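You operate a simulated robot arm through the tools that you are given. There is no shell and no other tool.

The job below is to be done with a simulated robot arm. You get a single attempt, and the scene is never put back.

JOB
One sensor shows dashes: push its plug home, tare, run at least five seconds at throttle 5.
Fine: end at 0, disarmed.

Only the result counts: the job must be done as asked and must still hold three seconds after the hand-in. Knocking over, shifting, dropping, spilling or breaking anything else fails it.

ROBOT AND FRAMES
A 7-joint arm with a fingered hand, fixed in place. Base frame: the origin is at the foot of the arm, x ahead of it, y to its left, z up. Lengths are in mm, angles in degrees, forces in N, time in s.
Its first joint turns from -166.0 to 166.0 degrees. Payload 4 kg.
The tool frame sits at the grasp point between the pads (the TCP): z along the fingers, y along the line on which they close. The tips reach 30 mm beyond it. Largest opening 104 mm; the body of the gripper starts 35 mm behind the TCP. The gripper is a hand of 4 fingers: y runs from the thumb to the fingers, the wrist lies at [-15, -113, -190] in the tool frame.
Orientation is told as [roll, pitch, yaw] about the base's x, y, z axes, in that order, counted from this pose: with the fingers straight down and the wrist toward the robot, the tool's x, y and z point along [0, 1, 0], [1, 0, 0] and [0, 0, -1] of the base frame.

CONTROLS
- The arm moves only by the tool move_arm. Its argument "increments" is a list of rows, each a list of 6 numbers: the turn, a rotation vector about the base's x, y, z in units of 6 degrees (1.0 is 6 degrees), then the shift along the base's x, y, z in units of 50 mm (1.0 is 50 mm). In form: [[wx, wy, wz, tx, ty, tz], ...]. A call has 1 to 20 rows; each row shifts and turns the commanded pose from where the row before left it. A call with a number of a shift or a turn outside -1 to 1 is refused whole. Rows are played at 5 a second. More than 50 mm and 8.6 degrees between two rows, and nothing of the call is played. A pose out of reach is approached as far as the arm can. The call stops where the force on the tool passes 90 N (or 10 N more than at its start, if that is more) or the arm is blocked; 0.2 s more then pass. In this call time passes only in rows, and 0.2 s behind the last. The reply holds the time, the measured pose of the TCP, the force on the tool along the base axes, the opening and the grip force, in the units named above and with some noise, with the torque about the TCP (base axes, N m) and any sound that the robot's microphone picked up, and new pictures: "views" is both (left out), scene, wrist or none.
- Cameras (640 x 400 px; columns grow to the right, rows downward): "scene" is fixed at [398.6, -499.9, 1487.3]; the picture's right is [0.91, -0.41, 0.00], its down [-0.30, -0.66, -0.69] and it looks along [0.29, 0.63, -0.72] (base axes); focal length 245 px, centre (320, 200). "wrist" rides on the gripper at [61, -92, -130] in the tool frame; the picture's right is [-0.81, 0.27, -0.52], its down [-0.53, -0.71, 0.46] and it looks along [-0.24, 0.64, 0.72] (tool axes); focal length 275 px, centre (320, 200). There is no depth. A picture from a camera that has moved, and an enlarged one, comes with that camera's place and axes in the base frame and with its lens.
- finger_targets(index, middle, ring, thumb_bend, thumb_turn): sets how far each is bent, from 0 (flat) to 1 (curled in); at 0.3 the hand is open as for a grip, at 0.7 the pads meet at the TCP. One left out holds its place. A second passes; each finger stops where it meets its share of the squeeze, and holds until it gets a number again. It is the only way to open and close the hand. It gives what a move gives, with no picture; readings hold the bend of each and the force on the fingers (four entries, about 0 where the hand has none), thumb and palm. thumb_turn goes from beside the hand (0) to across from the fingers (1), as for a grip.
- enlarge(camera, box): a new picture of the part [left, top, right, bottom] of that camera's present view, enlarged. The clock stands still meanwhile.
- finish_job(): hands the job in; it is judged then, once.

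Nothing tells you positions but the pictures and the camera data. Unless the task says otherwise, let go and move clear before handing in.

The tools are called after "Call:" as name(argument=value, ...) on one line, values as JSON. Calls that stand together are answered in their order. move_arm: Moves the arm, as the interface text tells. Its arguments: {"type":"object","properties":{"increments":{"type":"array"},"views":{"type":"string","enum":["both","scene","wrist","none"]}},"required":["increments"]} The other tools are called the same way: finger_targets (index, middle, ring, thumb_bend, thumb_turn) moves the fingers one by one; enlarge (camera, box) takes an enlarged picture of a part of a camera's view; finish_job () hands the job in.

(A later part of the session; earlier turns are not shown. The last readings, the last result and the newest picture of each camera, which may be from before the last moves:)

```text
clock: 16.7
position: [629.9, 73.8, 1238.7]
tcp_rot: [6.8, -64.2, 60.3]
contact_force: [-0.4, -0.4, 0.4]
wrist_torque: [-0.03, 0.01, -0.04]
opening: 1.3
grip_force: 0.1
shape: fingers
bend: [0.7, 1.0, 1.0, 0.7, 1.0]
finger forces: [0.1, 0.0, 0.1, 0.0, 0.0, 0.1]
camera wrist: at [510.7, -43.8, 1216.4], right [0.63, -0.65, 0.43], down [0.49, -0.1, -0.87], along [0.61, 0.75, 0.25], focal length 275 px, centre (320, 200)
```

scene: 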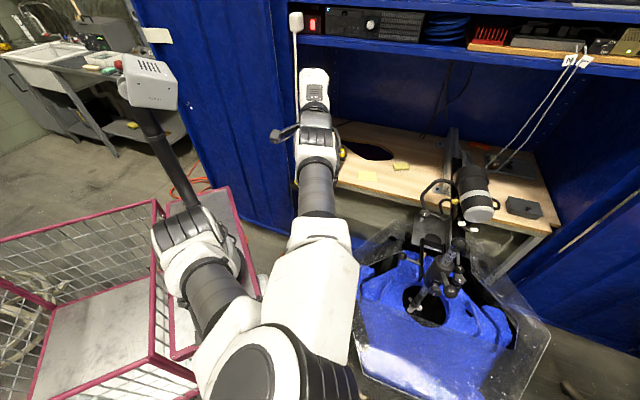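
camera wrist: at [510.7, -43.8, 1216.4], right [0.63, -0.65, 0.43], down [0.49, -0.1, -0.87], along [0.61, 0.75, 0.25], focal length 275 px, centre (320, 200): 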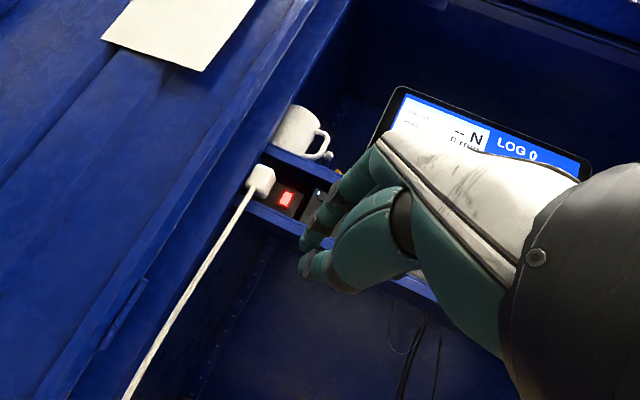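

The elbow has swung to the open right side, which suits the approach. Now I'll tilt the hand down and descend in front of the bench.

Call:
move_arm(increments=[[-0.9, 0.33, -0.1, 0.2, 0.2, -0.8], [-0.9, 0.33, -0.1, 0.2, 0.2, -0.8], [-0.9, 0.33, -0.1, 0.2, 0.2, -0.8], [-0.9, 0.33, -0.1, 0.2, 0.2, -0.8], [-0.9, 0.33, -0.1, 0.2, 0.2, -0.8], [-0.9, 0.33, -0.1, 0.2, 0.2, -0.8]])

Call:
enlarge(camera="wrist", box=[100, 100, 340, 300])

```text
clock: 18.1
position: [690.7, 133.6, 999.5]
tcp_rot: [-0.7, -30.0, 62.2]
contact_force: [1.1, -0.3, 0.3]
wrist_torque: [0.0, 0.0, 0.01]
opening: 1.0
grip_force: 0.0
shape: fingers
bend: [0.7, 1.0, 1.0, 0.7, 1.0]
finger forces: [0.0, 0.0, 0.0, 0.0, 0.0, 0.0]
camera wrist: at [569.1, 36.0, 1066.1], right [0.7, -0.4, 0.59], down [0.29, -0.6, -0.75], along [0.65, 0.69, -0.3], focal length 275 px, centre (320, 200)
```

scene: 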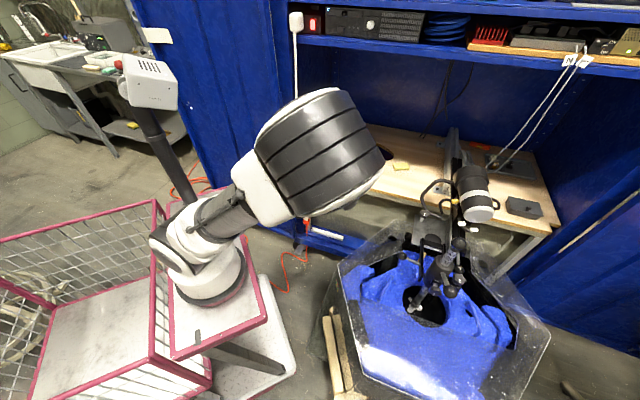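
wrist: 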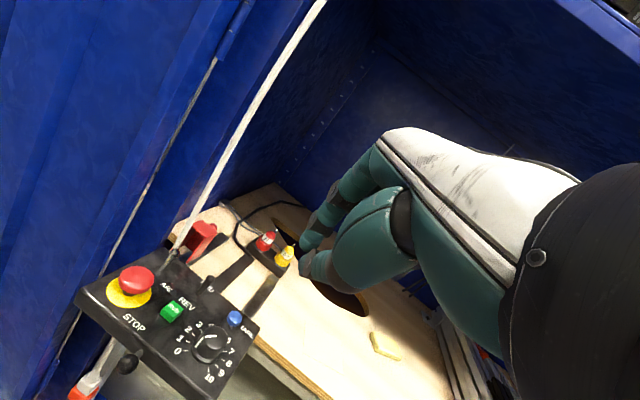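

```text
2.00 times, centred on (220, 200) of wrist
camera zoom: at [569.1, 36.0, 1066.1], right [0.7, -0.4, 0.59], down [0.29, -0.6, -0.75], along [0.65, 0.69, -0.3], focal length 551 px, centre (520, 200)
```

zoom: 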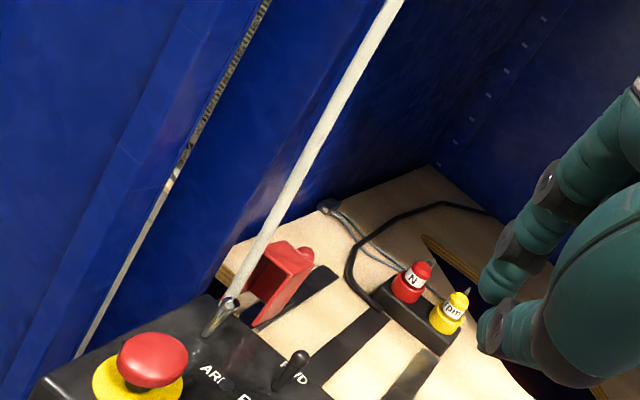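

The view of the bench is clear and three rays agree on the N plug top at about (902, 444, 771). I'll bring the fingertips in above it, staying about 80 mm high.

Call:
move_arm(increments=[[0, 0, 0, 0.42, 0.6, -0.2], [0, 0, 0, 0.42, 0.6, -0.2], [0, 0, 0, 0.42, 0.6, -0.2], [0, 0, 0, 0.42, 0.6, -0.2], [0, 0, 0, 0.42, 0.6, -0.2], [0, 0, 0, 0.42, 0.6, -0.2], [0, 0, 0, 0.42, 0.6, -0.2], [0, 0, 0, 0.42, 0.6, -0.2]])

Call:
enlarge(camera="wrist", box=[160, 180, 400, 380])

Call:
enlarge(camera="scene", box=[300, 110, 400, 190])

```text
clock: 19.9
position: [854.0, 362.1, 921.6]
tcp_rot: [-0.4, -30.3, 62.0]
contact_force: [-0.3, 0.5, 0.7]
wrist_torque: [-0.05, 0.0, -0.01]
opening: 1.1
grip_force: 0.2
shape: fingers
bend: [0.7, 1.0, 1.0, 0.7, 1.0]
finger forces: [0.1, 0.0, 0.0, 0.0, 0.0, 0.0]
out of reach, approached as far as the arm can: row 8
camera wrist: at [733.0, 265.1, 988.7], right [0.7, -0.4, 0.59], down [0.29, -0.6, -0.75], along [0.65, 0.7, -0.3], focal length 275 px, centre (320, 200)
```

scene: 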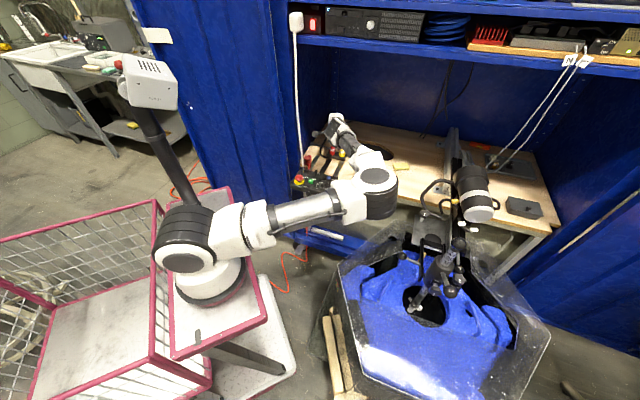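
wrist: 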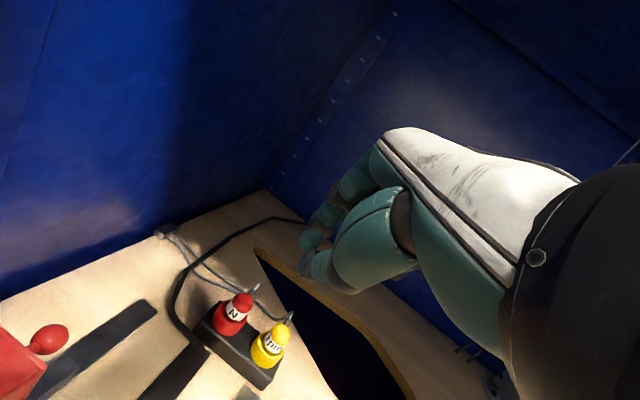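

```text
2.00 times, centred on (280, 280) of wrist
camera zoom: at [733.0, 265.1, 988.7], right [0.7, -0.4, 0.59], down [0.29, -0.6, -0.75], along [0.65, 0.7, -0.3], focal length 551 px, centre (400, 40)
```

zoom: 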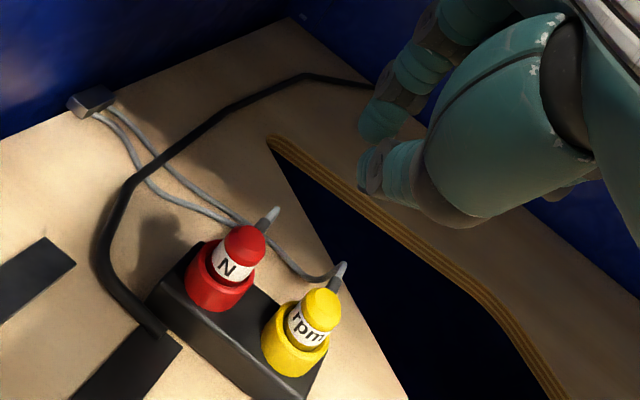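

```text
5.00 times, centred on (350, 150) of scene
camera zoom: at [398.6, -499.9, 1487.3], right [0.91, -0.41, 0.0], down [-0.3, -0.66, -0.69], along [0.29, 0.63, -0.72], focal length 1225 px, centre (170, 450)
```

zoom: 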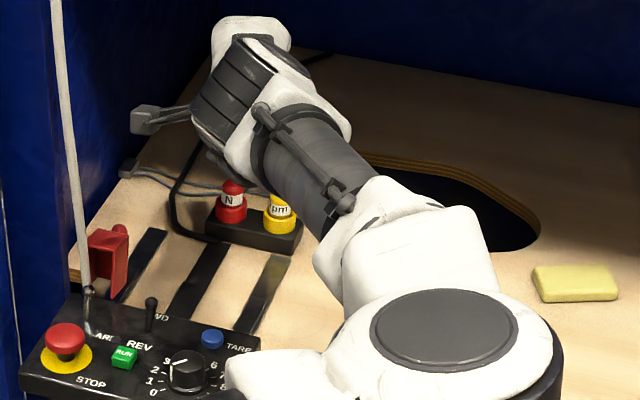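

The arm ran out of reach here with the hand yawed this far right of the forearm. I'll back out a little, reduce yaw to about 42° and then go in again.

Call:
move_arm(increments=[[0, 0, 0, -0.4, -0.5, 0.3], [0, 0, -0.8, -0.2, -0.3, 0.2], [0, 0, -0.8, 0, 0, 0], [0, 0, -0.8, 0, 0, 0], [0, 0, -0.8, 0, 0, 0]])

Call:
enlarge(camera="scene", box=[240, 80, 440, 220])

```text
clock: 21.1
position: [825.5, 320.9, 945.2]
tcp_rot: [-0.7, -30.0, 42.9]
contact_force: [1.2, -0.5, -0.5]
wrist_torque: [0.0, 0.05, 0.0]
opening: 1.4
grip_force: 0.0
shape: fingers
bend: [0.7, 1.0, 1.0, 0.7, 1.0]
finger forces: [0.0, 0.0, 0.0, 0.0, 0.0, 0.1]
camera wrist: at [678.0, 270.0, 1013.2], right [0.53, -0.61, 0.59], down [0.08, -0.66, -0.75], along [0.85, 0.44, -0.3], focal length 275 px, centre (320, 200)
```

scene: 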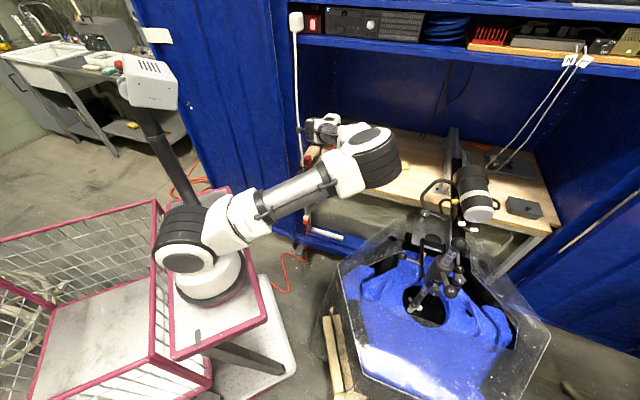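
wrist: 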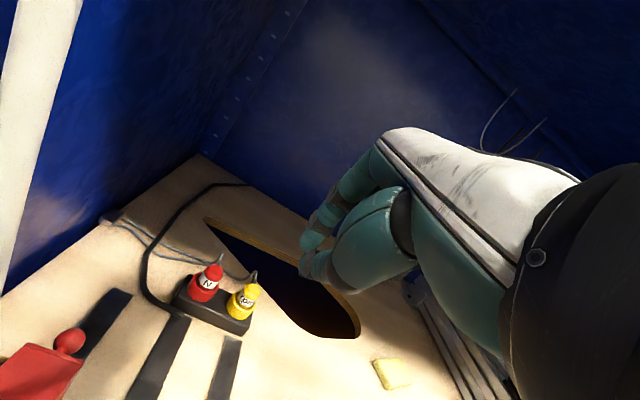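

```text
2.86 times, centred on (340, 150) of scene
camera zoom: at [398.6, -499.9, 1487.3], right [0.91, -0.41, 0.0], down [-0.3, -0.66, -0.69], along [0.29, 0.63, -0.72], focal length 700 px, centre (263, 343)
```

zoom: 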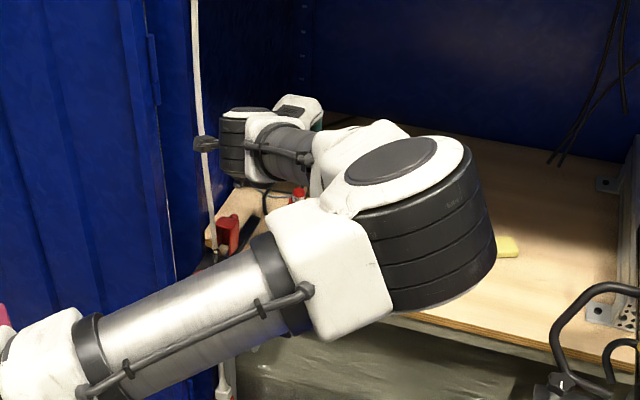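

The hand now has more room and looks straight at the plugs. I'll advance to just above the N plug.

Call:
move_arm(increments=[[0, 0, 0, 0.26, 0.45, -0.3], [0, 0, 0, 0.26, 0.45, -0.3], [0, 0, 0, 0.26, 0.45, -0.3], [0, 0, 0, 0.26, 0.45, -0.3], [0, 0, 0, 0.26, 0.45, -0.3]])

Call:
enlarge(camera="wrist", box=[160, 180, 400, 380])

Call:
enlarge(camera="scene", box=[280, 90, 420, 210])

```text
clock: 22.3
position: [847.4, 334.4, 912.6]
tcp_rot: [-0.7, -30.1, 43.0]
contact_force: [0.1, 0.4, 0.0]
wrist_torque: [0.01, -0.01, -0.02]
opening: 1.1
grip_force: 0.1
shape: fingers
bend: [0.7, 1.0, 1.0, 0.7, 1.0]
finger forces: [0.0, 0.0, 0.1, 0.0, 0.1, 0.1]
out of reach, approached as far as the arm can: row 1, 2, 3, 4, 5
camera wrist: at [698.8, 283.4, 979.3], right [0.53, -0.61, 0.59], down [0.08, -0.66, -0.75], along [0.84, 0.44, -0.3], focal length 275 px, centre (320, 200)
```

scene: 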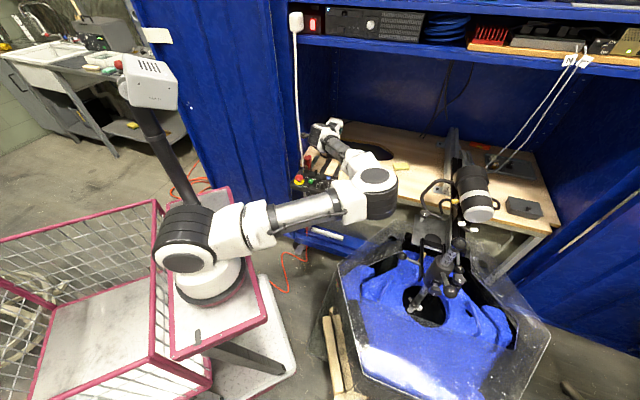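
wrist: 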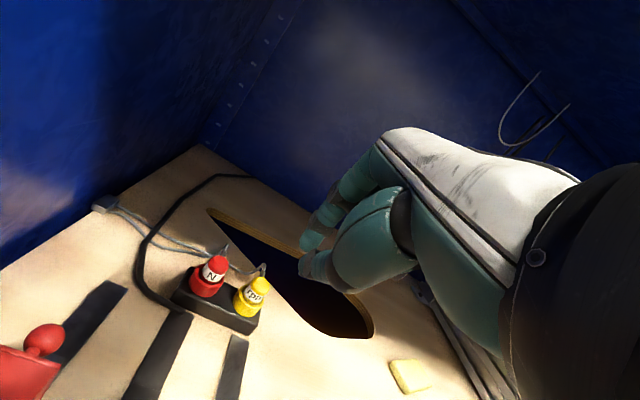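

```text
2.00 times, centred on (280, 280) of wrist
camera zoom: at [698.8, 283.4, 979.3], right [0.53, -0.61, 0.59], down [0.08, -0.66, -0.75], along [0.84, 0.44, -0.3], focal length 551 px, centre (400, 40)
```

zoom: 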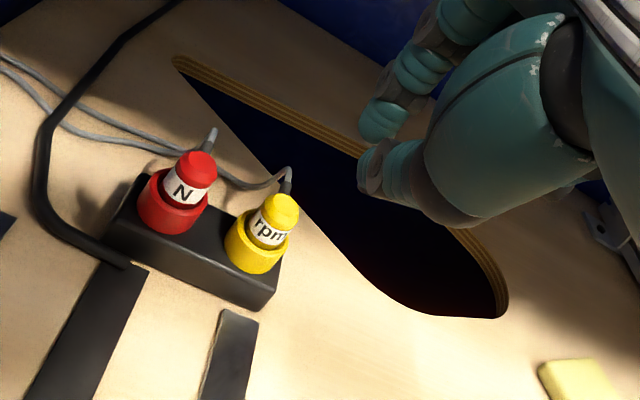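

```text
3.33 times, centred on (350, 150) of scene
camera zoom: at [398.6, -499.9, 1487.3], right [0.91, -0.41, 0.0], down [-0.3, -0.66, -0.69], along [0.29, 0.63, -0.72], focal length 817 px, centre (220, 367)
```

zoom: 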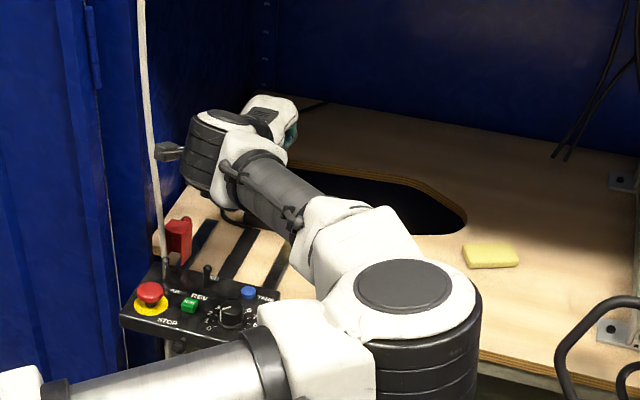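

The reach limit comes from the elbow lying low to the right, a leftover of my earlier turning. I'll back out, level the hand to straight down with yaw near the arm's own azimuth, and see whether the elbow comes up.

Call:
move_arm(increments=[[0, 0, 0, -0.5, -0.6, 0.4], [0, 0, 0, -0.5, -0.6, 0.4], [0, 0, 0, -0.5, -0.6, 0.4], [0, 0, 0, -0.5, -0.6, 0.4], [0, 0, 0, -0.5, -0.6, 0.4], [0, 0, 0, -0.5, -0.6, 0.4], [0, 0, -0.8, 0, 0, 0.2], [0, 0, -0.8, 0, 0, 0.2], [0, 0, -0.8, 0, 0, 0.2], [0, 0, -0.8, 0, 0, 0.2], [-0.3, 0.77, 0, 0, 0, 0.2], [-0.3, 0.77, 0, 0, 0, 0.2], [-0.3, 0.77, 0, 0, 0, 0.2], [-0.3, 0.77, 0, 0, 0, 0.2], [-0.3, 0.77, 0, 0, 0, 0], [-0.3, 0.77, 0, 0, 0, 0]])

```text
clock: 25.7
position: [700.1, 148.3, 1107.6]
tcp_rot: [-0.4, -3.3, 22.6]
contact_force: [0.4, -0.3, -1.1]
wrist_torque: [0.03, -0.01, 0.0]
opening: 1.5
grip_force: 0.0
shape: fingers
bend: [0.7, 1.0, 1.0, 0.7, 1.0]
finger forces: [0.1, 0.0, 0.1, 0.0, 0.0, 0.1]
out of reach, approached as far as the arm can: row 14, 15
camera wrist: at [585.9, 168.9, 1232.3], right [0.54, -0.65, 0.54], down [-0.43, -0.76, -0.49], along [0.73, 0.03, -0.68], focal length 275 px, centre (320, 200)
```

scene: 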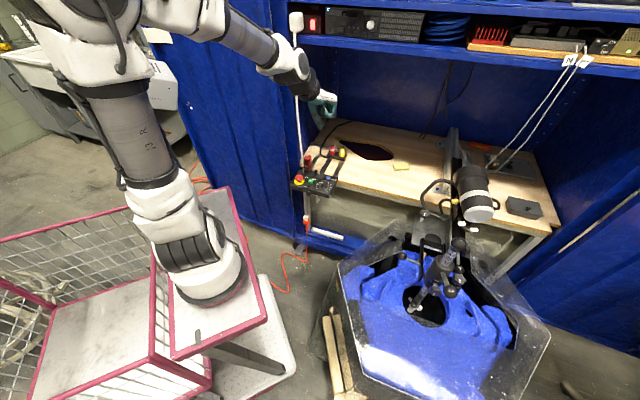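
wrist: 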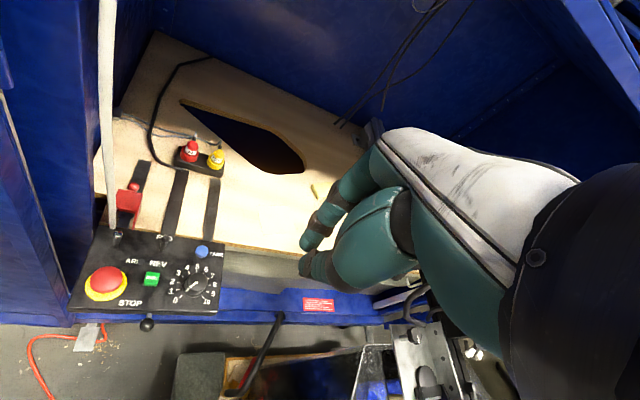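

The elbow is up again and the whole work area is in view. I'll add a moderate tilt and yaw here, check the arm keeps this posture, then advance.

Call:
move_arm(increments=[[0, 0, 0.6, 0.2, 0.3, -0.3], [0, 0, 0.6, 0.2, 0.3, -0.3], [0, 0, 0.6, 0.2, 0.3, -0.3], [0.45, -0.65, 0, 0.2, 0.3, -0.3], [0.45, -0.65, 0, 0.2, 0.3, -0.3], [0.45, -0.65, 0, 0.2, 0.3, -0.3]])

```text
clock: 27.1
position: [745.5, 219.4, 1027.7]
tcp_rot: [-0.4, -14.7, 30.1]
contact_force: [-2.0, 3.8, 0.4]
wrist_torque: [-0.26, -0.14, -0.17]
opening: 1.2
grip_force: 0.0
shape: fingers
bend: [0.7, 1.0, 1.0, 0.7, 1.0]
finger forces: [0.1, 0.0, 0.1, 0.0, 0.1, 0.0]
out of reach, approached as far as the arm can: row 1, 2, 5
camera wrist: at [610.2, 214.4, 1131.2], right [0.52, -0.63, 0.58], down [-0.23, -0.75, -0.62], along [0.82, 0.19, -0.54], focal length 275 px, centre (320, 200)
```

scene: 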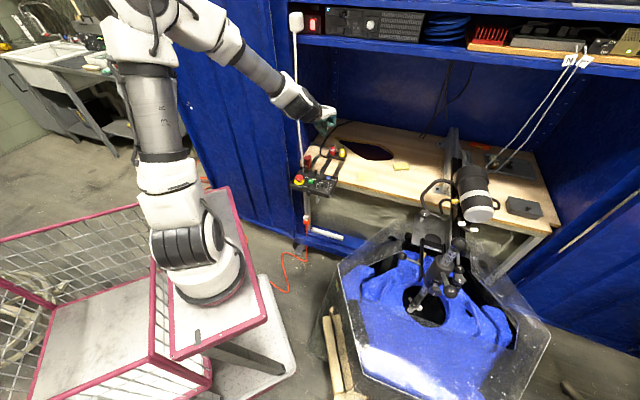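
wrist: 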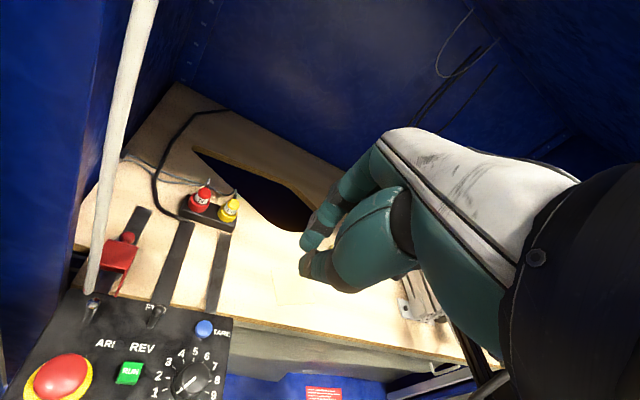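

The plug must be reached with the wrist to the right of the white cable at about (698, 343), so I need yaw above the arm's azimuth. I'll check whether the "out of reach" reports are a posture lag by holding still for a moment.

Call:
move_arm(increments=[[0, 0, 0, 0, 0, 0], [0, 0, 0, 0, 0, 0], [0, 0, 0, 0, 0, 0]], views="none")

Call:
move_arm(increments=[[0, 0, 0.5, 0, 0, 0], [0, 0, 0.5, 0, 0, 0], [0, 0, 0.5, 0, 0, 0], [0, 0, 0.5, 0, 0, 0]], views="scene")

```text
clock: 27.9
position: [747.2, 217.4, 1027.7]
tcp_rot: [-0.4, -14.5, 30.0]
contact_force: [-0.1, -0.5, 0.0]
wrist_torque: [-0.01, 0.02, 0.0]
opening: 1.5
grip_force: 0.2
shape: fingers
bend: [0.7, 1.0, 1.0, 0.7, 1.0]
finger forces: [0.0, 0.1, 0.1, 0.0, 0.0, 0.0]
```

```text
clock: 28.9
position: [746.6, 217.0, 1027.5]
tcp_rot: [-0.4, -14.6, 42.1]
contact_force: [0.4, -0.6, 0.0]
wrist_torque: [0.02, -0.02, -0.01]
opening: 1.2
grip_force: 0.0
shape: fingers
bend: [0.7, 1.0, 1.0, 0.7, 1.0]
finger forces: [0.1, 0.0, 0.1, 0.1, 0.0, 0.0]
```

scene: 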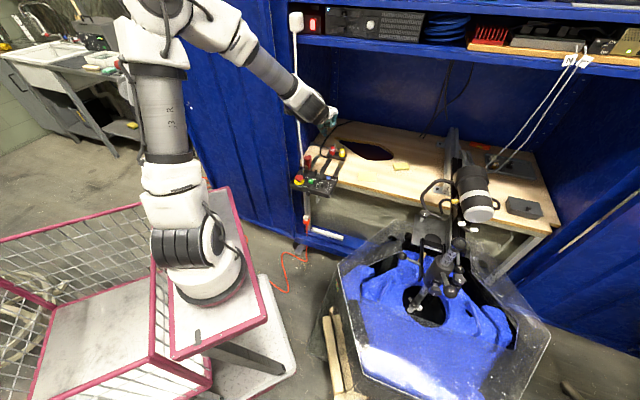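

Holding still showed no lag, and yaw 42° was reached cleanly with the elbow up. I'll go on to about yaw 54° and tilt 22°, then advance in small steps.

Call:
move_arm(increments=[[0, 0, 0.5, 0, 0, 0], [0, 0, 0.5, 0, 0, 0], [0, 0, 0.5, 0, 0, 0], [0, 0, 0.5, 0, 0, 0], [0.4, -0.3, 0, 0.1, 0.2, 0], [0.4, -0.3, 0, 0.1, 0.2, 0], [0.4, -0.3, 0, 0.1, 0.2, 0]], views="none")

Call:
move_arm(increments=[[0, 0, 0, 0.2, 0.35, -0.2], [0, 0, 0, 0.2, 0.35, -0.2], [0, 0, 0, 0.2, 0.35, -0.2], [0, 0, 0, 0.2, 0.35, -0.2], [0, 0, 0, 0.2, 0.35, -0.2], [0, 0, 0, 0.2, 0.35, -0.2]])

```text
clock: 30.5
position: [763.5, 246.4, 1028.0]
tcp_rot: [-0.6, -23.5, 54.1]
contact_force: [-0.5, -0.4, 0.2]
wrist_torque: [-0.02, -0.02, -0.01]
opening: 1.2
grip_force: 0.0
shape: fingers
bend: [0.7, 1.0, 1.0, 0.7, 1.0]
finger forces: [0.0, 0.1, 0.1, 0.0, 0.0, 0.1]
```

```text
clock: 31.9
position: [823.9, 352.6, 967.3]
tcp_rot: [-0.5, -23.5, 54.1]
contact_force: [-0.3, -0.6, -0.5]
wrist_torque: [0.0, 0.01, 0.01]
opening: 1.1
grip_force: 0.1
shape: fingers
bend: [0.7, 1.0, 1.0, 0.7, 1.0]
finger forces: [0.0, 0.1, 0.0, 0.0, 0.1, 0.1]
camera wrist: at [693.8, 280.4, 1050.8], right [0.68, -0.44, 0.59], down [0.16, -0.7, -0.7], along [0.72, 0.56, -0.4], focal length 275 px, centre (320, 200)
```

scene: 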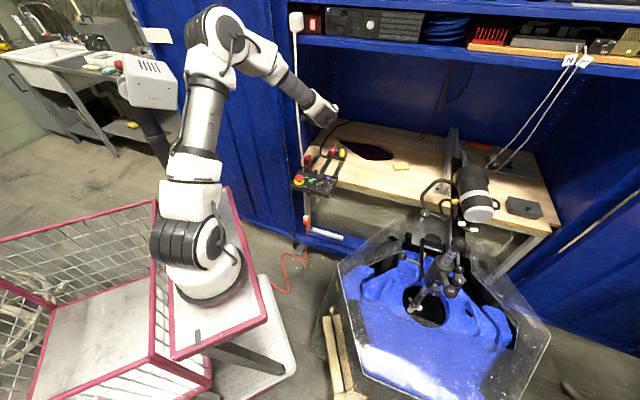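
wrist: 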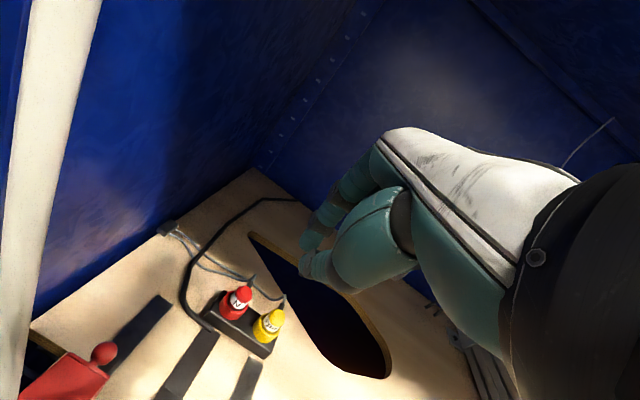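

Advance is clean so far. I'll check how close the forearm and wrist are to the white cable.

Call:
enlarge(camera="scene", box=[260, 50, 380, 200])

Call:
enlarge(camera="wrist", box=[180, 220, 380, 360])

```text
2.67 times, centred on (320, 125) of scene
camera zoom: at [398.6, -499.9, 1487.3], right [0.91, -0.41, 0.0], down [-0.3, -0.66, -0.69], along [0.29, 0.63, -0.72], focal length 653 px, centre (320, 400)
```

zoom: 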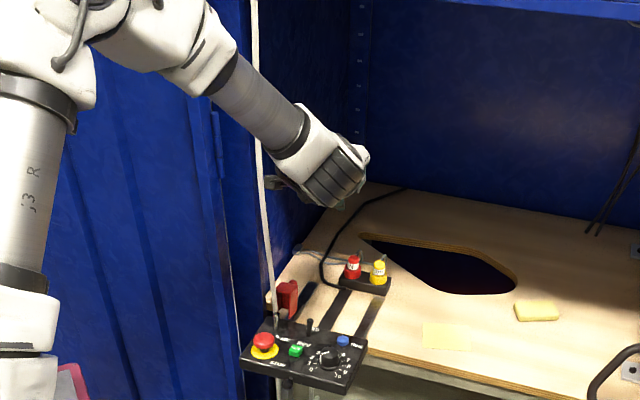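

```text
2.86 times, centred on (280, 290) of wrist
camera zoom: at [693.8, 280.4, 1050.8], right [0.68, -0.44, 0.59], down [0.16, -0.7, -0.7], along [0.72, 0.56, -0.4], focal length 786 px, centre (434, -57)
```

zoom: 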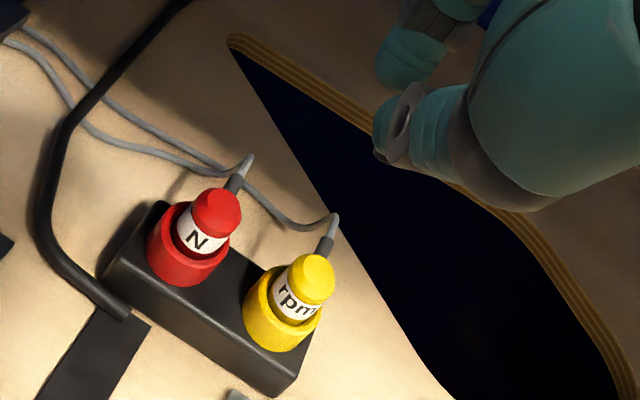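

The forearm comes down from above, clear of the cable. I'll move the pinched tip to about 60 mm above the N plug and check alignment.

Call:
move_arm(increments=[[0, 0, 0, 0.28, 0.31, -0.4], [0, 0, 0, 0.28, 0.31, -0.4], [0, 0, 0, 0.28, 0.31, -0.4], [0, 0, 0, 0.28, 0.31, -0.4], [0, 0, 0, 0.28, 0.31, -0.4]])

Call:
enlarge(camera="wrist", box=[220, 200, 380, 320])

Call:
enlarge(camera="scene", box=[290, 90, 390, 190])

```text
clock: 33.1
position: [892.9, 428.5, 868.0]
tcp_rot: [-0.7, -23.6, 54.1]
contact_force: [-0.2, -0.5, 0.0]
wrist_torque: [-0.01, 0.03, -0.03]
opening: 1.3
grip_force: 0.1
shape: fingers
bend: [0.7, 1.0, 1.0, 0.7, 1.0]
finger forces: [0.0, 0.0, 0.0, 0.1, 0.1, 0.0]
camera wrist: at [763.1, 358.0, 951.0], right [0.68, -0.44, 0.59], down [0.16, -0.7, -0.7], along [0.72, 0.56, -0.4], focal length 275 px, centre (320, 200)
```

scene: 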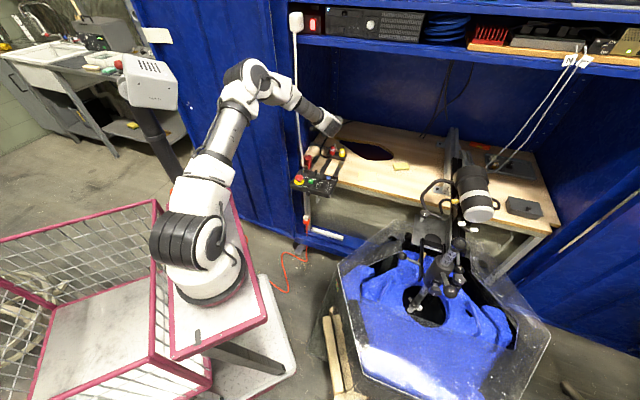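
wrist: 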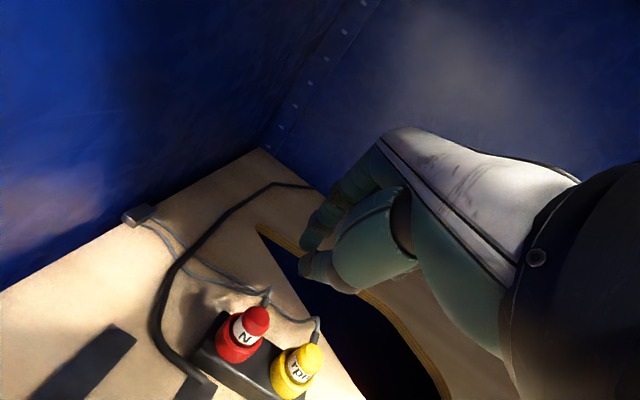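

```text
3.33 times, centred on (300, 260) of wrist
camera zoom: at [763.1, 358.0, 951.0], right [0.68, -0.44, 0.59], down [0.16, -0.7, -0.7], along [0.72, 0.56, -0.4], focal length 918 px, centre (387, 0)
```

zoom: 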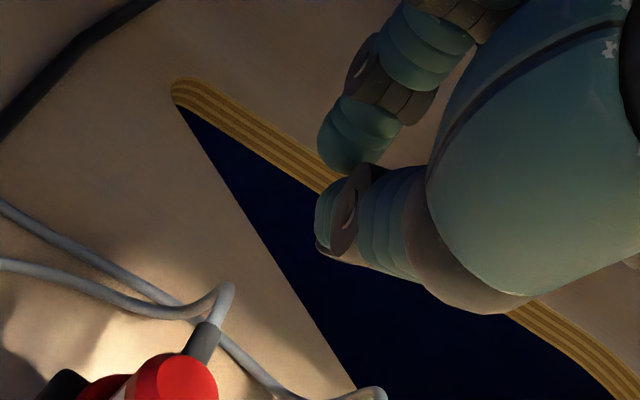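

```text
4.00 times, centred on (340, 140) of scene
camera zoom: at [398.6, -499.9, 1487.3], right [0.91, -0.41, 0.0], down [-0.3, -0.66, -0.69], along [0.29, 0.63, -0.72], focal length 980 px, centre (240, 440)
```

zoom: 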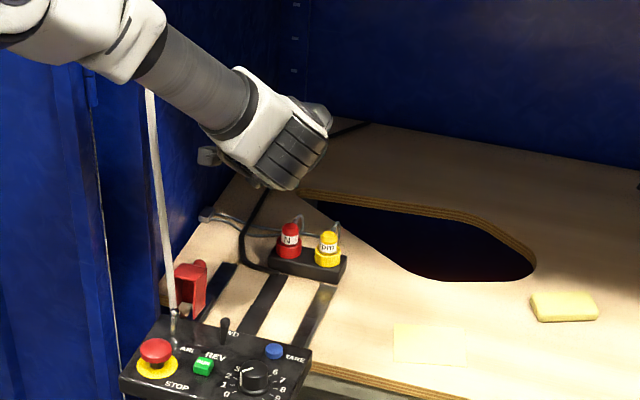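

Alignment is good: the wrist ray puts the plug top at (901, 441). I'll descend to about 15 mm above it and look again.

Call:
move_arm(increments=[[0, 0, 0, 0.04, 0.05, -0.35], [0, 0, 0, 0.04, 0.05, -0.35], [0, 0, 0, 0.04, 0.04, -0.3]])

Call:
enlarge(camera="wrist", box=[200, 190, 360, 310])

Call:
enlarge(camera="scene", box=[310, 110, 370, 170])

```text
clock: 33.9
position: [899.5, 436.9, 818.0]
tcp_rot: [-0.6, -23.6, 54.1]
contact_force: [0.2, -0.1, 0.8]
wrist_torque: [-0.01, -0.03, -0.01]
opening: 1.3
grip_force: 0.1
shape: fingers
bend: [0.7, 1.0, 1.0, 0.7, 1.0]
finger forces: [0.0, 0.0, 0.0, 0.0, 0.0, 0.0]
camera wrist: at [769.0, 365.0, 901.0], right [0.68, -0.44, 0.59], down [0.16, -0.7, -0.7], along [0.72, 0.56, -0.4], focal length 275 px, centre (320, 200)
```

scene: 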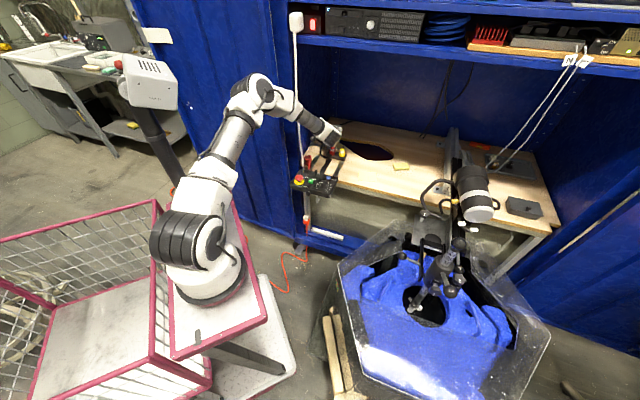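
wrist: 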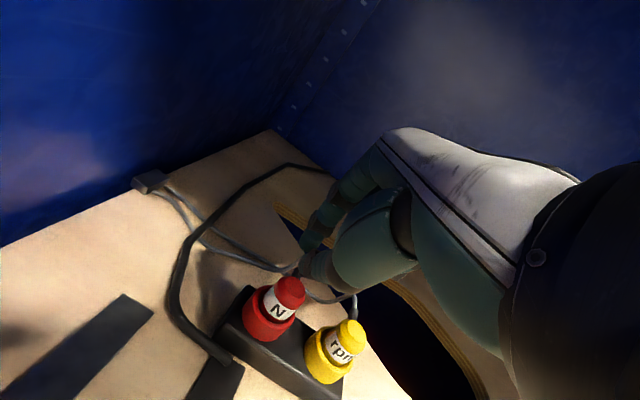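

```text
3.33 times, centred on (280, 250) of wrist
camera zoom: at [769.0, 365.0, 901.0], right [0.68, -0.44, 0.59], down [0.16, -0.7, -0.7], along [0.72, 0.56, -0.4], focal length 918 px, centre (453, 33)
```

zoom: 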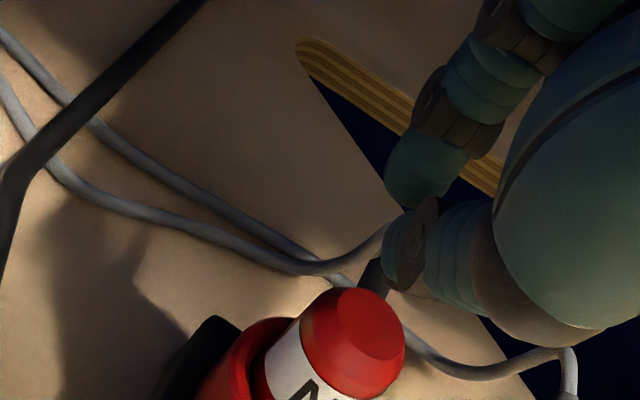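

```text
6.67 times, centred on (340, 140) of scene
camera zoom: at [398.6, -499.9, 1487.3], right [0.91, -0.41, 0.0], down [-0.3, -0.66, -0.69], along [0.29, 0.63, -0.72], focal length 1633 px, centre (187, 600)
```

zoom: 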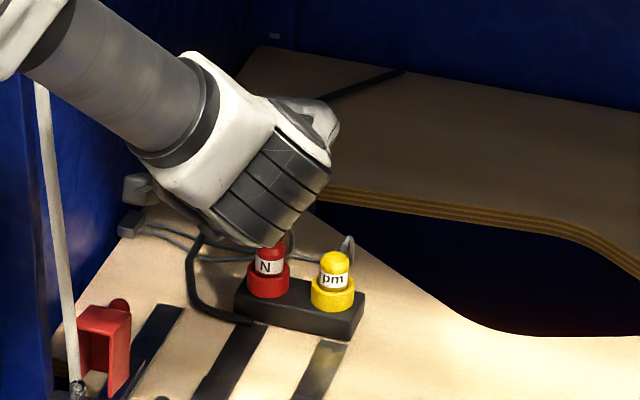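

Relative to the plug top the tip would land about 4 mm short in x and 5 mm too far in y, so I'll shift by (+4, -5). Then I'll descend slowly until contact.

Call:
move_arm(increments=[[0, 0, 0, 0.08, -0.1, 0], [0, 0, 0, 0, 0, -0.1], [0, 0, 0, 0, 0, -0.1], [0, 0, 0, 0, 0, -0.05]], views="wrist")

Call:
enlarge(camera="wrist", box=[200, 200, 360, 320])

Call:
enlarge(camera="scene", box=[320, 130, 360, 165])

```text
clock: 34.9
position: [903.1, 432.5, 805.4]
tcp_rot: [-0.6, -23.6, 54.0]
contact_force: [1.6, 0.1, 2.0]
wrist_torque: [0.0, 0.01, 0.01]
opening: 0.0
grip_force: 1.2
shape: fingers
bend: [0.7, 1.0, 1.0, 0.71, 1.0]
finger forces: [0.0, 0.1, 0.1, 0.0, 2.1, 0.0]
camera wrist: at [773.3, 360.0, 888.9], right [0.68, -0.44, 0.59], down [0.16, -0.7, -0.7], along [0.72, 0.56, -0.4], focal length 275 px, centre (320, 200)
```

wrist: 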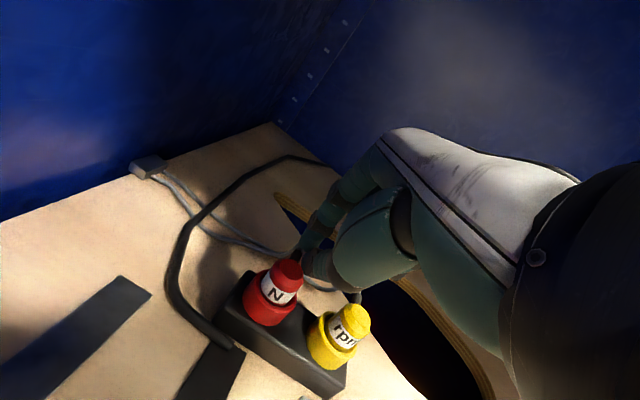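

```text
3.33 times, centred on (280, 260) of wrist
camera zoom: at [773.3, 360.0, 888.9], right [0.68, -0.44, 0.59], down [0.16, -0.7, -0.7], along [0.72, 0.56, -0.4], focal length 918 px, centre (453, 0)
```

zoom: 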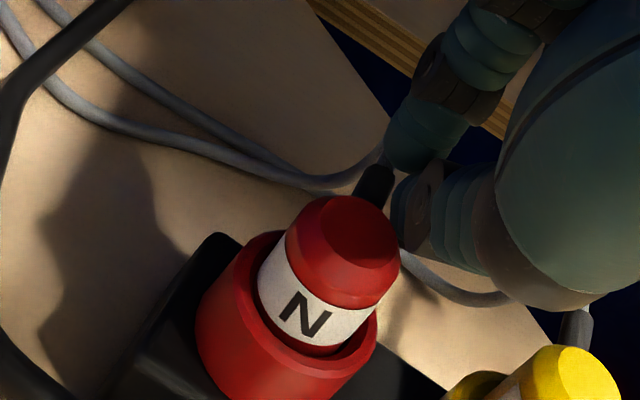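

```text
11.43 times, centred on (340, 148) of scene
camera zoom: at [398.6, -499.9, 1487.3], right [0.91, -0.41, 0.0], down [-0.3, -0.66, -0.69], along [0.29, 0.63, -0.72], focal length 2800 px, centre (91, 800)
```

zoom: 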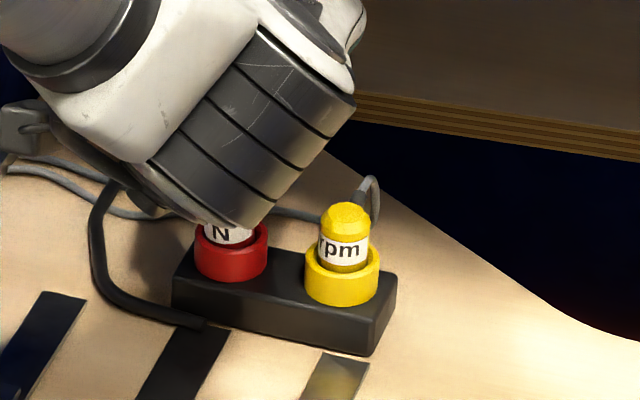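

The tip has come down just behind the plug, touching at its strain relief with only 2 N. I'll lift, shift about 11 mm back toward the robot, and retry.

Call:
move_arm(increments=[[0, 0, 0, 0, 0, 0.15], [0, 0, 0, 0, 0, 0.15], [0, 0, 0, -0.22, 0.02, 0]], views="wrist")

Call:
enlarge(camera="wrist", box=[220, 210, 360, 315])

```text
clock: 35.7
position: [891.4, 432.3, 821.3]
tcp_rot: [-0.6, -23.6, 53.9]
contact_force: [-1.3, 0.5, 0.0]
wrist_torque: [0.0, 0.02, 0.0]
opening: 1.0
grip_force: 0.1
shape: fingers
bend: [0.7, 1.0, 1.0, 0.7, 1.0]
finger forces: [0.1, 0.1, 0.0, 0.1, 0.1, 0.1]
camera wrist: at [762.0, 360.5, 903.6], right [0.68, -0.44, 0.59], down [0.16, -0.7, -0.7], along [0.72, 0.56, -0.4], focal length 275 px, centre (320, 200)
```

wrist: 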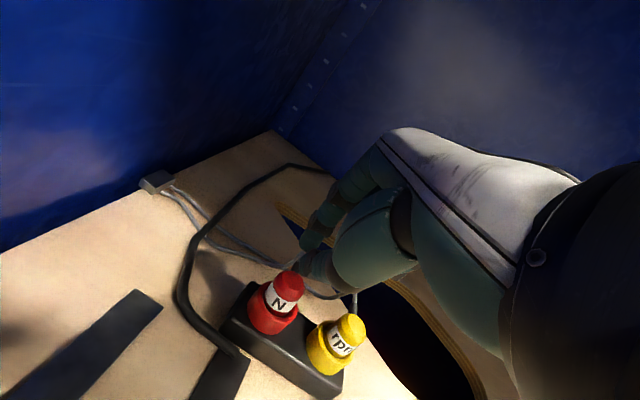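

```text
3.81 times, centred on (290, 262) of wrist
camera zoom: at [762.0, 360.5, 903.6], right [0.68, -0.44, 0.59], down [0.16, -0.7, -0.7], along [0.72, 0.56, -0.4], focal length 1049 px, centre (434, -38)
```

zoom: 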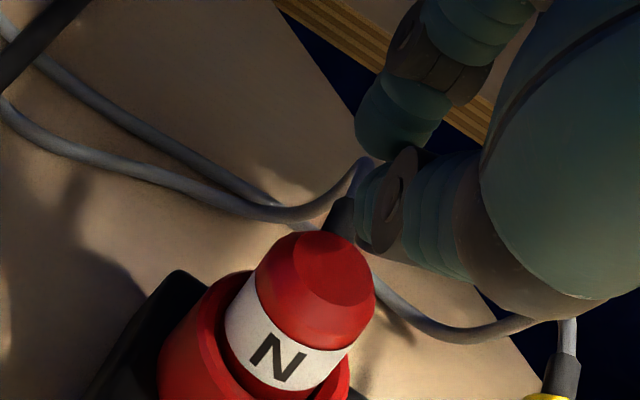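

Projected downward 16 mm, the thumb tip now lands on the plug's centre. I'll descend straight down until contact.

Call:
move_arm(increments=[[0, 0, 0, 0, 0, -0.1], [0, 0, 0, 0, 0, -0.1], [0, 0, 0, 0, 0, -0.06]], views="none")

Call:
enlarge(camera="wrist", box=[220, 210, 360, 315])

```text
clock: 36.5
position: [892.8, 433.2, 809.2]
tcp_rot: [-0.7, -23.6, 54.0]
contact_force: [0.0, -0.1, 8.8]
wrist_torque: [0.07, -0.01, -0.01]
opening: 0.0
grip_force: 5.0
shape: fingers
bend: [0.69, 1.0, 1.0, 0.73, 1.0]
finger forces: [0.0, 0.0, 0.0, 0.1, 9.9, 0.1]
```

```text
3.81 times, centred on (290, 262) of wrist
camera zoom: at [761.9, 360.9, 891.4], right [0.68, -0.44, 0.59], down [0.16, -0.7, -0.7], along [0.72, 0.57, -0.4], focal length 1049 px, centre (434, -38)
```

zoom: 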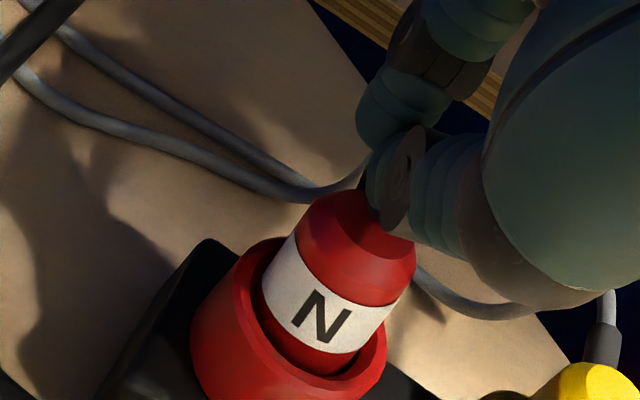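

The thumb tip is on the plug top with 9 N straight down. I'll keep pushing in small steps and watch force and sound.

Call:
move_arm(increments=[[0, 0, 0, 0, 0, -0.04], [0, 0, 0, 0, 0, -0.04]], views="none")

Call:
move_arm(increments=[[0, 0, 0, 0, 0, -0.04], [0, 0, 0, 0, 0, -0.04]], views="wrist")

Call:
enlarge(camera="wrist", box=[220, 210, 360, 315])

```text
clock: 37.1
position: [891.0, 433.9, 805.1]
tcp_rot: [-0.6, -23.8, 54.1]
contact_force: [-0.8, 2.4, 11.0]
wrist_torque: [0.16, -0.02, -0.04]
opening: 0.0
grip_force: 6.7
shape: fingers
bend: [0.68, 1.0, 1.0, 0.74, 1.0]
finger forces: [0.1, 0.1, 0.0, 0.0, 13.6, 0.0]
```

```text
clock: 37.7
position: [891.8, 433.3, 801.6]
tcp_rot: [-0.6, -23.7, 54.1]
contact_force: [0.9, 2.4, 15.8]
wrist_torque: [0.22, -0.04, -0.01]
opening: 0.0
grip_force: 10.6
shape: fingers
bend: [0.66, 1.0, 1.0, 0.76, 1.0]
finger forces: [0.0, 0.1, 0.0, 0.0, 20.2, 0.1]
camera wrist: at [762.0, 360.9, 884.0], right [0.68, -0.44, 0.59], down [0.16, -0.7, -0.7], along [0.72, 0.57, -0.4], focal length 275 px, centre (320, 200)
```

wrist: 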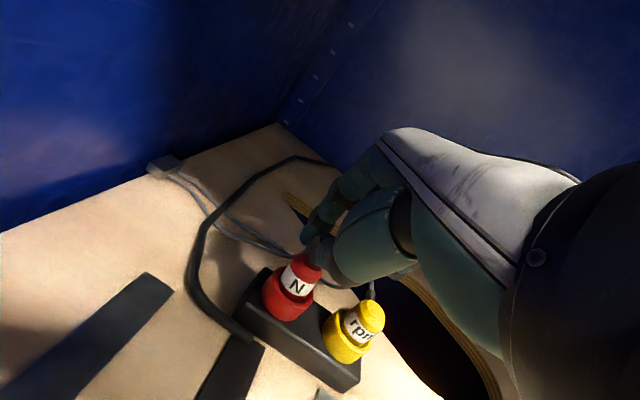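

```text
3.81 times, centred on (290, 262) of wrist
camera zoom: at [762.0, 360.9, 884.0], right [0.68, -0.44, 0.59], down [0.16, -0.7, -0.7], along [0.72, 0.57, -0.4], focal length 1049 px, centre (434, -38)
```

zoom: 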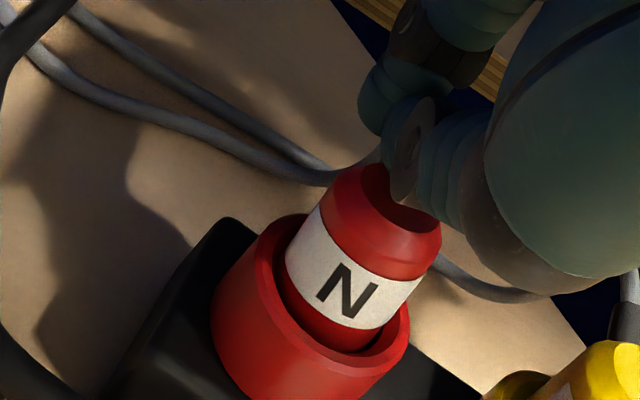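

The fingers flex slightly and the force is 16 N, with no click yet. I'll continue pressing.

Call:
move_arm(increments=[[0, 0, 0, 0, 0, -0.05], [0, 0, 0, 0, 0, -0.05], [0, 0, 0, 0, 0, -0.05]], views="none")

Call:
enlarge(camera="wrist", box=[220, 210, 360, 315])

```text
clock: 38.5
position: [893.1, 433.5, 794.7]
tcp_rot: [-0.5, -23.8, 54.2]
contact_force: [5.9, 5.8, 25.7]
wrist_torque: [0.21, -0.18, -0.02]
opening: 0.0
grip_force: 15.6
shape: fingers
bend: [0.64, 1.0, 1.0, 0.79, 1.0]
finger forces: [0.0, 0.1, 0.0, 0.1, 31.5, 0.1]
heard: snap
```

```text
3.81 times, centred on (290, 262) of wrist
camera zoom: at [762.5, 361.1, 876.9], right [0.68, -0.44, 0.59], down [0.16, -0.7, -0.7], along [0.72, 0.57, -0.4], focal length 1049 px, centre (434, -38)
```

zoom: 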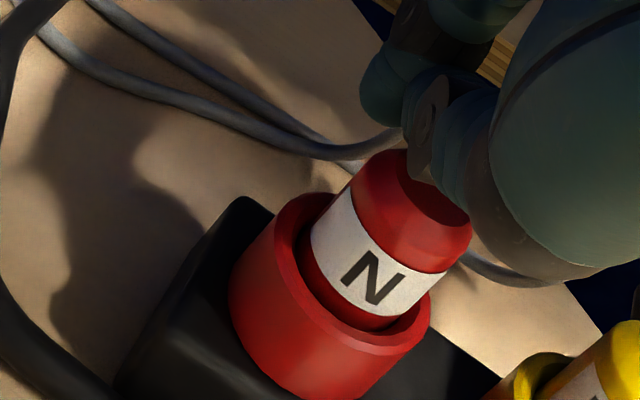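

A snap was heard, so the plug should be home. I'll lift off straight up and retreat, then check the monitor.

Call:
move_arm(increments=[[0, 0, 0, 0, 0, 0.3], [0, 0, 0, 0, 0, 0.5], [0, 0, 0, 0, 0, 0.5], [0, 0, 0, -0.2, -0.3, 0.3], [0, 0, 0, -0.3, -0.4, 0.4], [0, 0, 0, -0.3, -0.5, 0.4], [0, 0, 0, -0.3, -0.6, 0.4], [0, 0, 0, -0.3, -0.6, 0.4], [0, 0, 0, -0.3, -0.6, 0.4]])

Call:
enlarge(camera="scene", box=[322, 140, 350, 162])

```text
clock: 40.5
position: [805.7, 282.4, 972.1]
tcp_rot: [-0.7, -23.6, 54.1]
contact_force: [1.2, -0.3, 0.1]
wrist_torque: [0.01, 0.0, 0.03]
opening: 1.4
grip_force: 0.0
shape: fingers
bend: [0.7, 1.0, 1.0, 0.7, 1.0]
finger forces: [0.0, 0.0, 0.0, 0.1, 0.0, 0.0]
camera wrist: at [676.1, 210.2, 1055.1], right [0.68, -0.44, 0.59], down [0.16, -0.7, -0.7], along [0.72, 0.57, -0.4], focal length 275 px, centre (320, 200)
```

scene: 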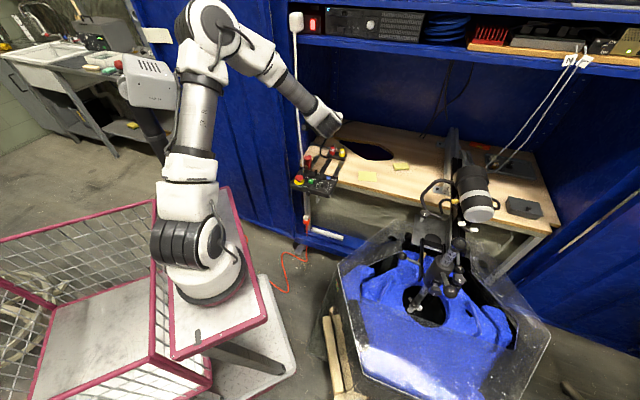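
wrist: 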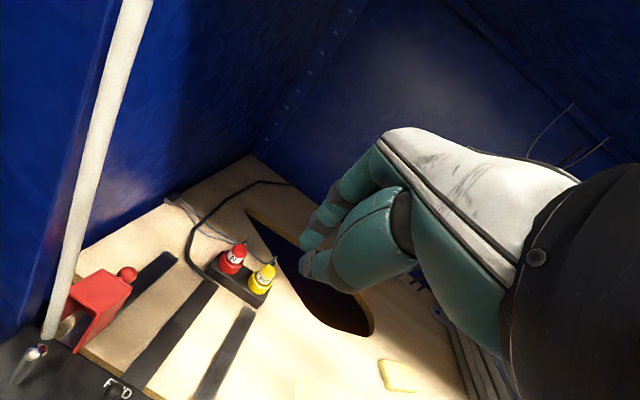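

```text
16.00 times, centred on (336, 151) of scene
camera zoom: at [398.6, -499.9, 1487.3], right [0.91, -0.41, 0.0], down [-0.3, -0.66, -0.69], along [0.29, 0.63, -0.72], focal length 3920 px, centre (64, 984)
```

zoom: 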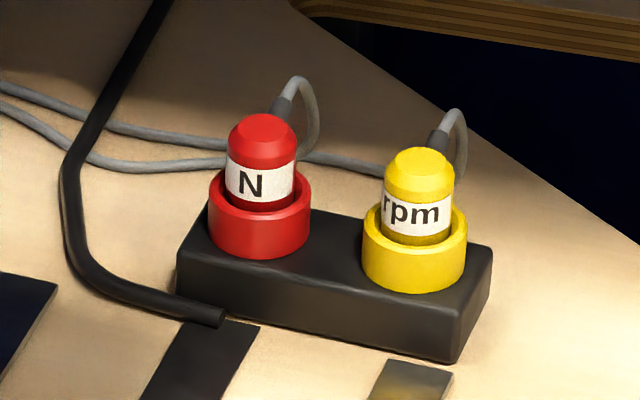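

The plug block looks fine. I'll retreat above the control panel, level the hand, and get a close view of the switches before pressing TARE.

Call:
move_arm(increments=[[0, 0, 0, -0.4, -0.4, 0.2], [0, 0, 0, -0.4, -0.4, 0.2], [0, 0, 0, -0.4, -0.4, 0.2], [0, 0, -0.6, -0.4, -0.4, 0], [0, 0, -0.6, -0.4, -0.4, 0], [0, 0, -0.6, -0.3, -0.3, 0], [0, 0, -0.6, 0, 0, 0], [0, 0, -0.6, 0, 0, 0], [0, 0, -0.6, 0, 0, 0], [-0.25, 0.6, 0, 0, 0, 0], [-0.25, 0.6, 0, 0, 0, -0.1], [-0.25, 0.6, 0, 0, 0, -0.2], [-0.25, 0.6, 0, 0, 0, -0.2], [-0.25, 0.6, 0, 0, 0, -0.2]])

Call:
enlarge(camera="wrist", box=[60, 120, 300, 320])

```text
clock: 43.5
position: [690.8, 167.1, 966.3]
tcp_rot: [2.7, -4.3, 31.5]
contact_force: [0.1, -0.3, -0.5]
wrist_torque: [0.0, -0.04, 0.06]
opening: 0.7
grip_force: 0.1
shape: fingers
bend: [0.7, 1.0, 1.0, 0.7, 1.0]
finger forces: [0.0, 0.0, 0.0, 0.0, 0.1, 0.0]
camera wrist: at [577.5, 162.3, 1093.6], right [0.64, -0.58, 0.5], down [-0.31, -0.79, -0.53], along [0.7, 0.19, -0.69], focal length 275 px, centre (320, 200)
```

scene: 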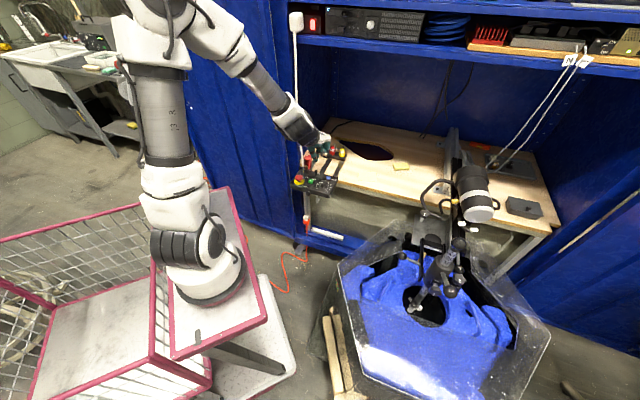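
wrist: 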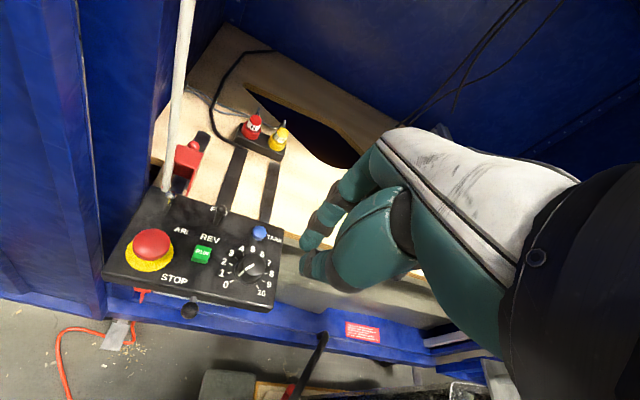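

```text
2.00 times, centred on (180, 220) of wrist
camera zoom: at [577.5, 162.3, 1093.6], right [0.64, -0.58, 0.5], down [-0.31, -0.79, -0.53], along [0.7, 0.19, -0.69], focal length 551 px, centre (600, 160)
```

zoom: 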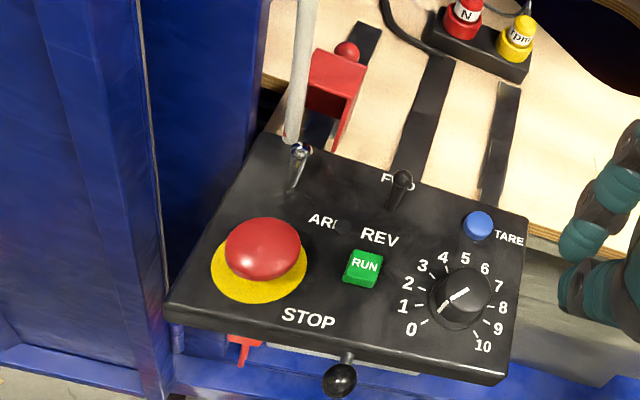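

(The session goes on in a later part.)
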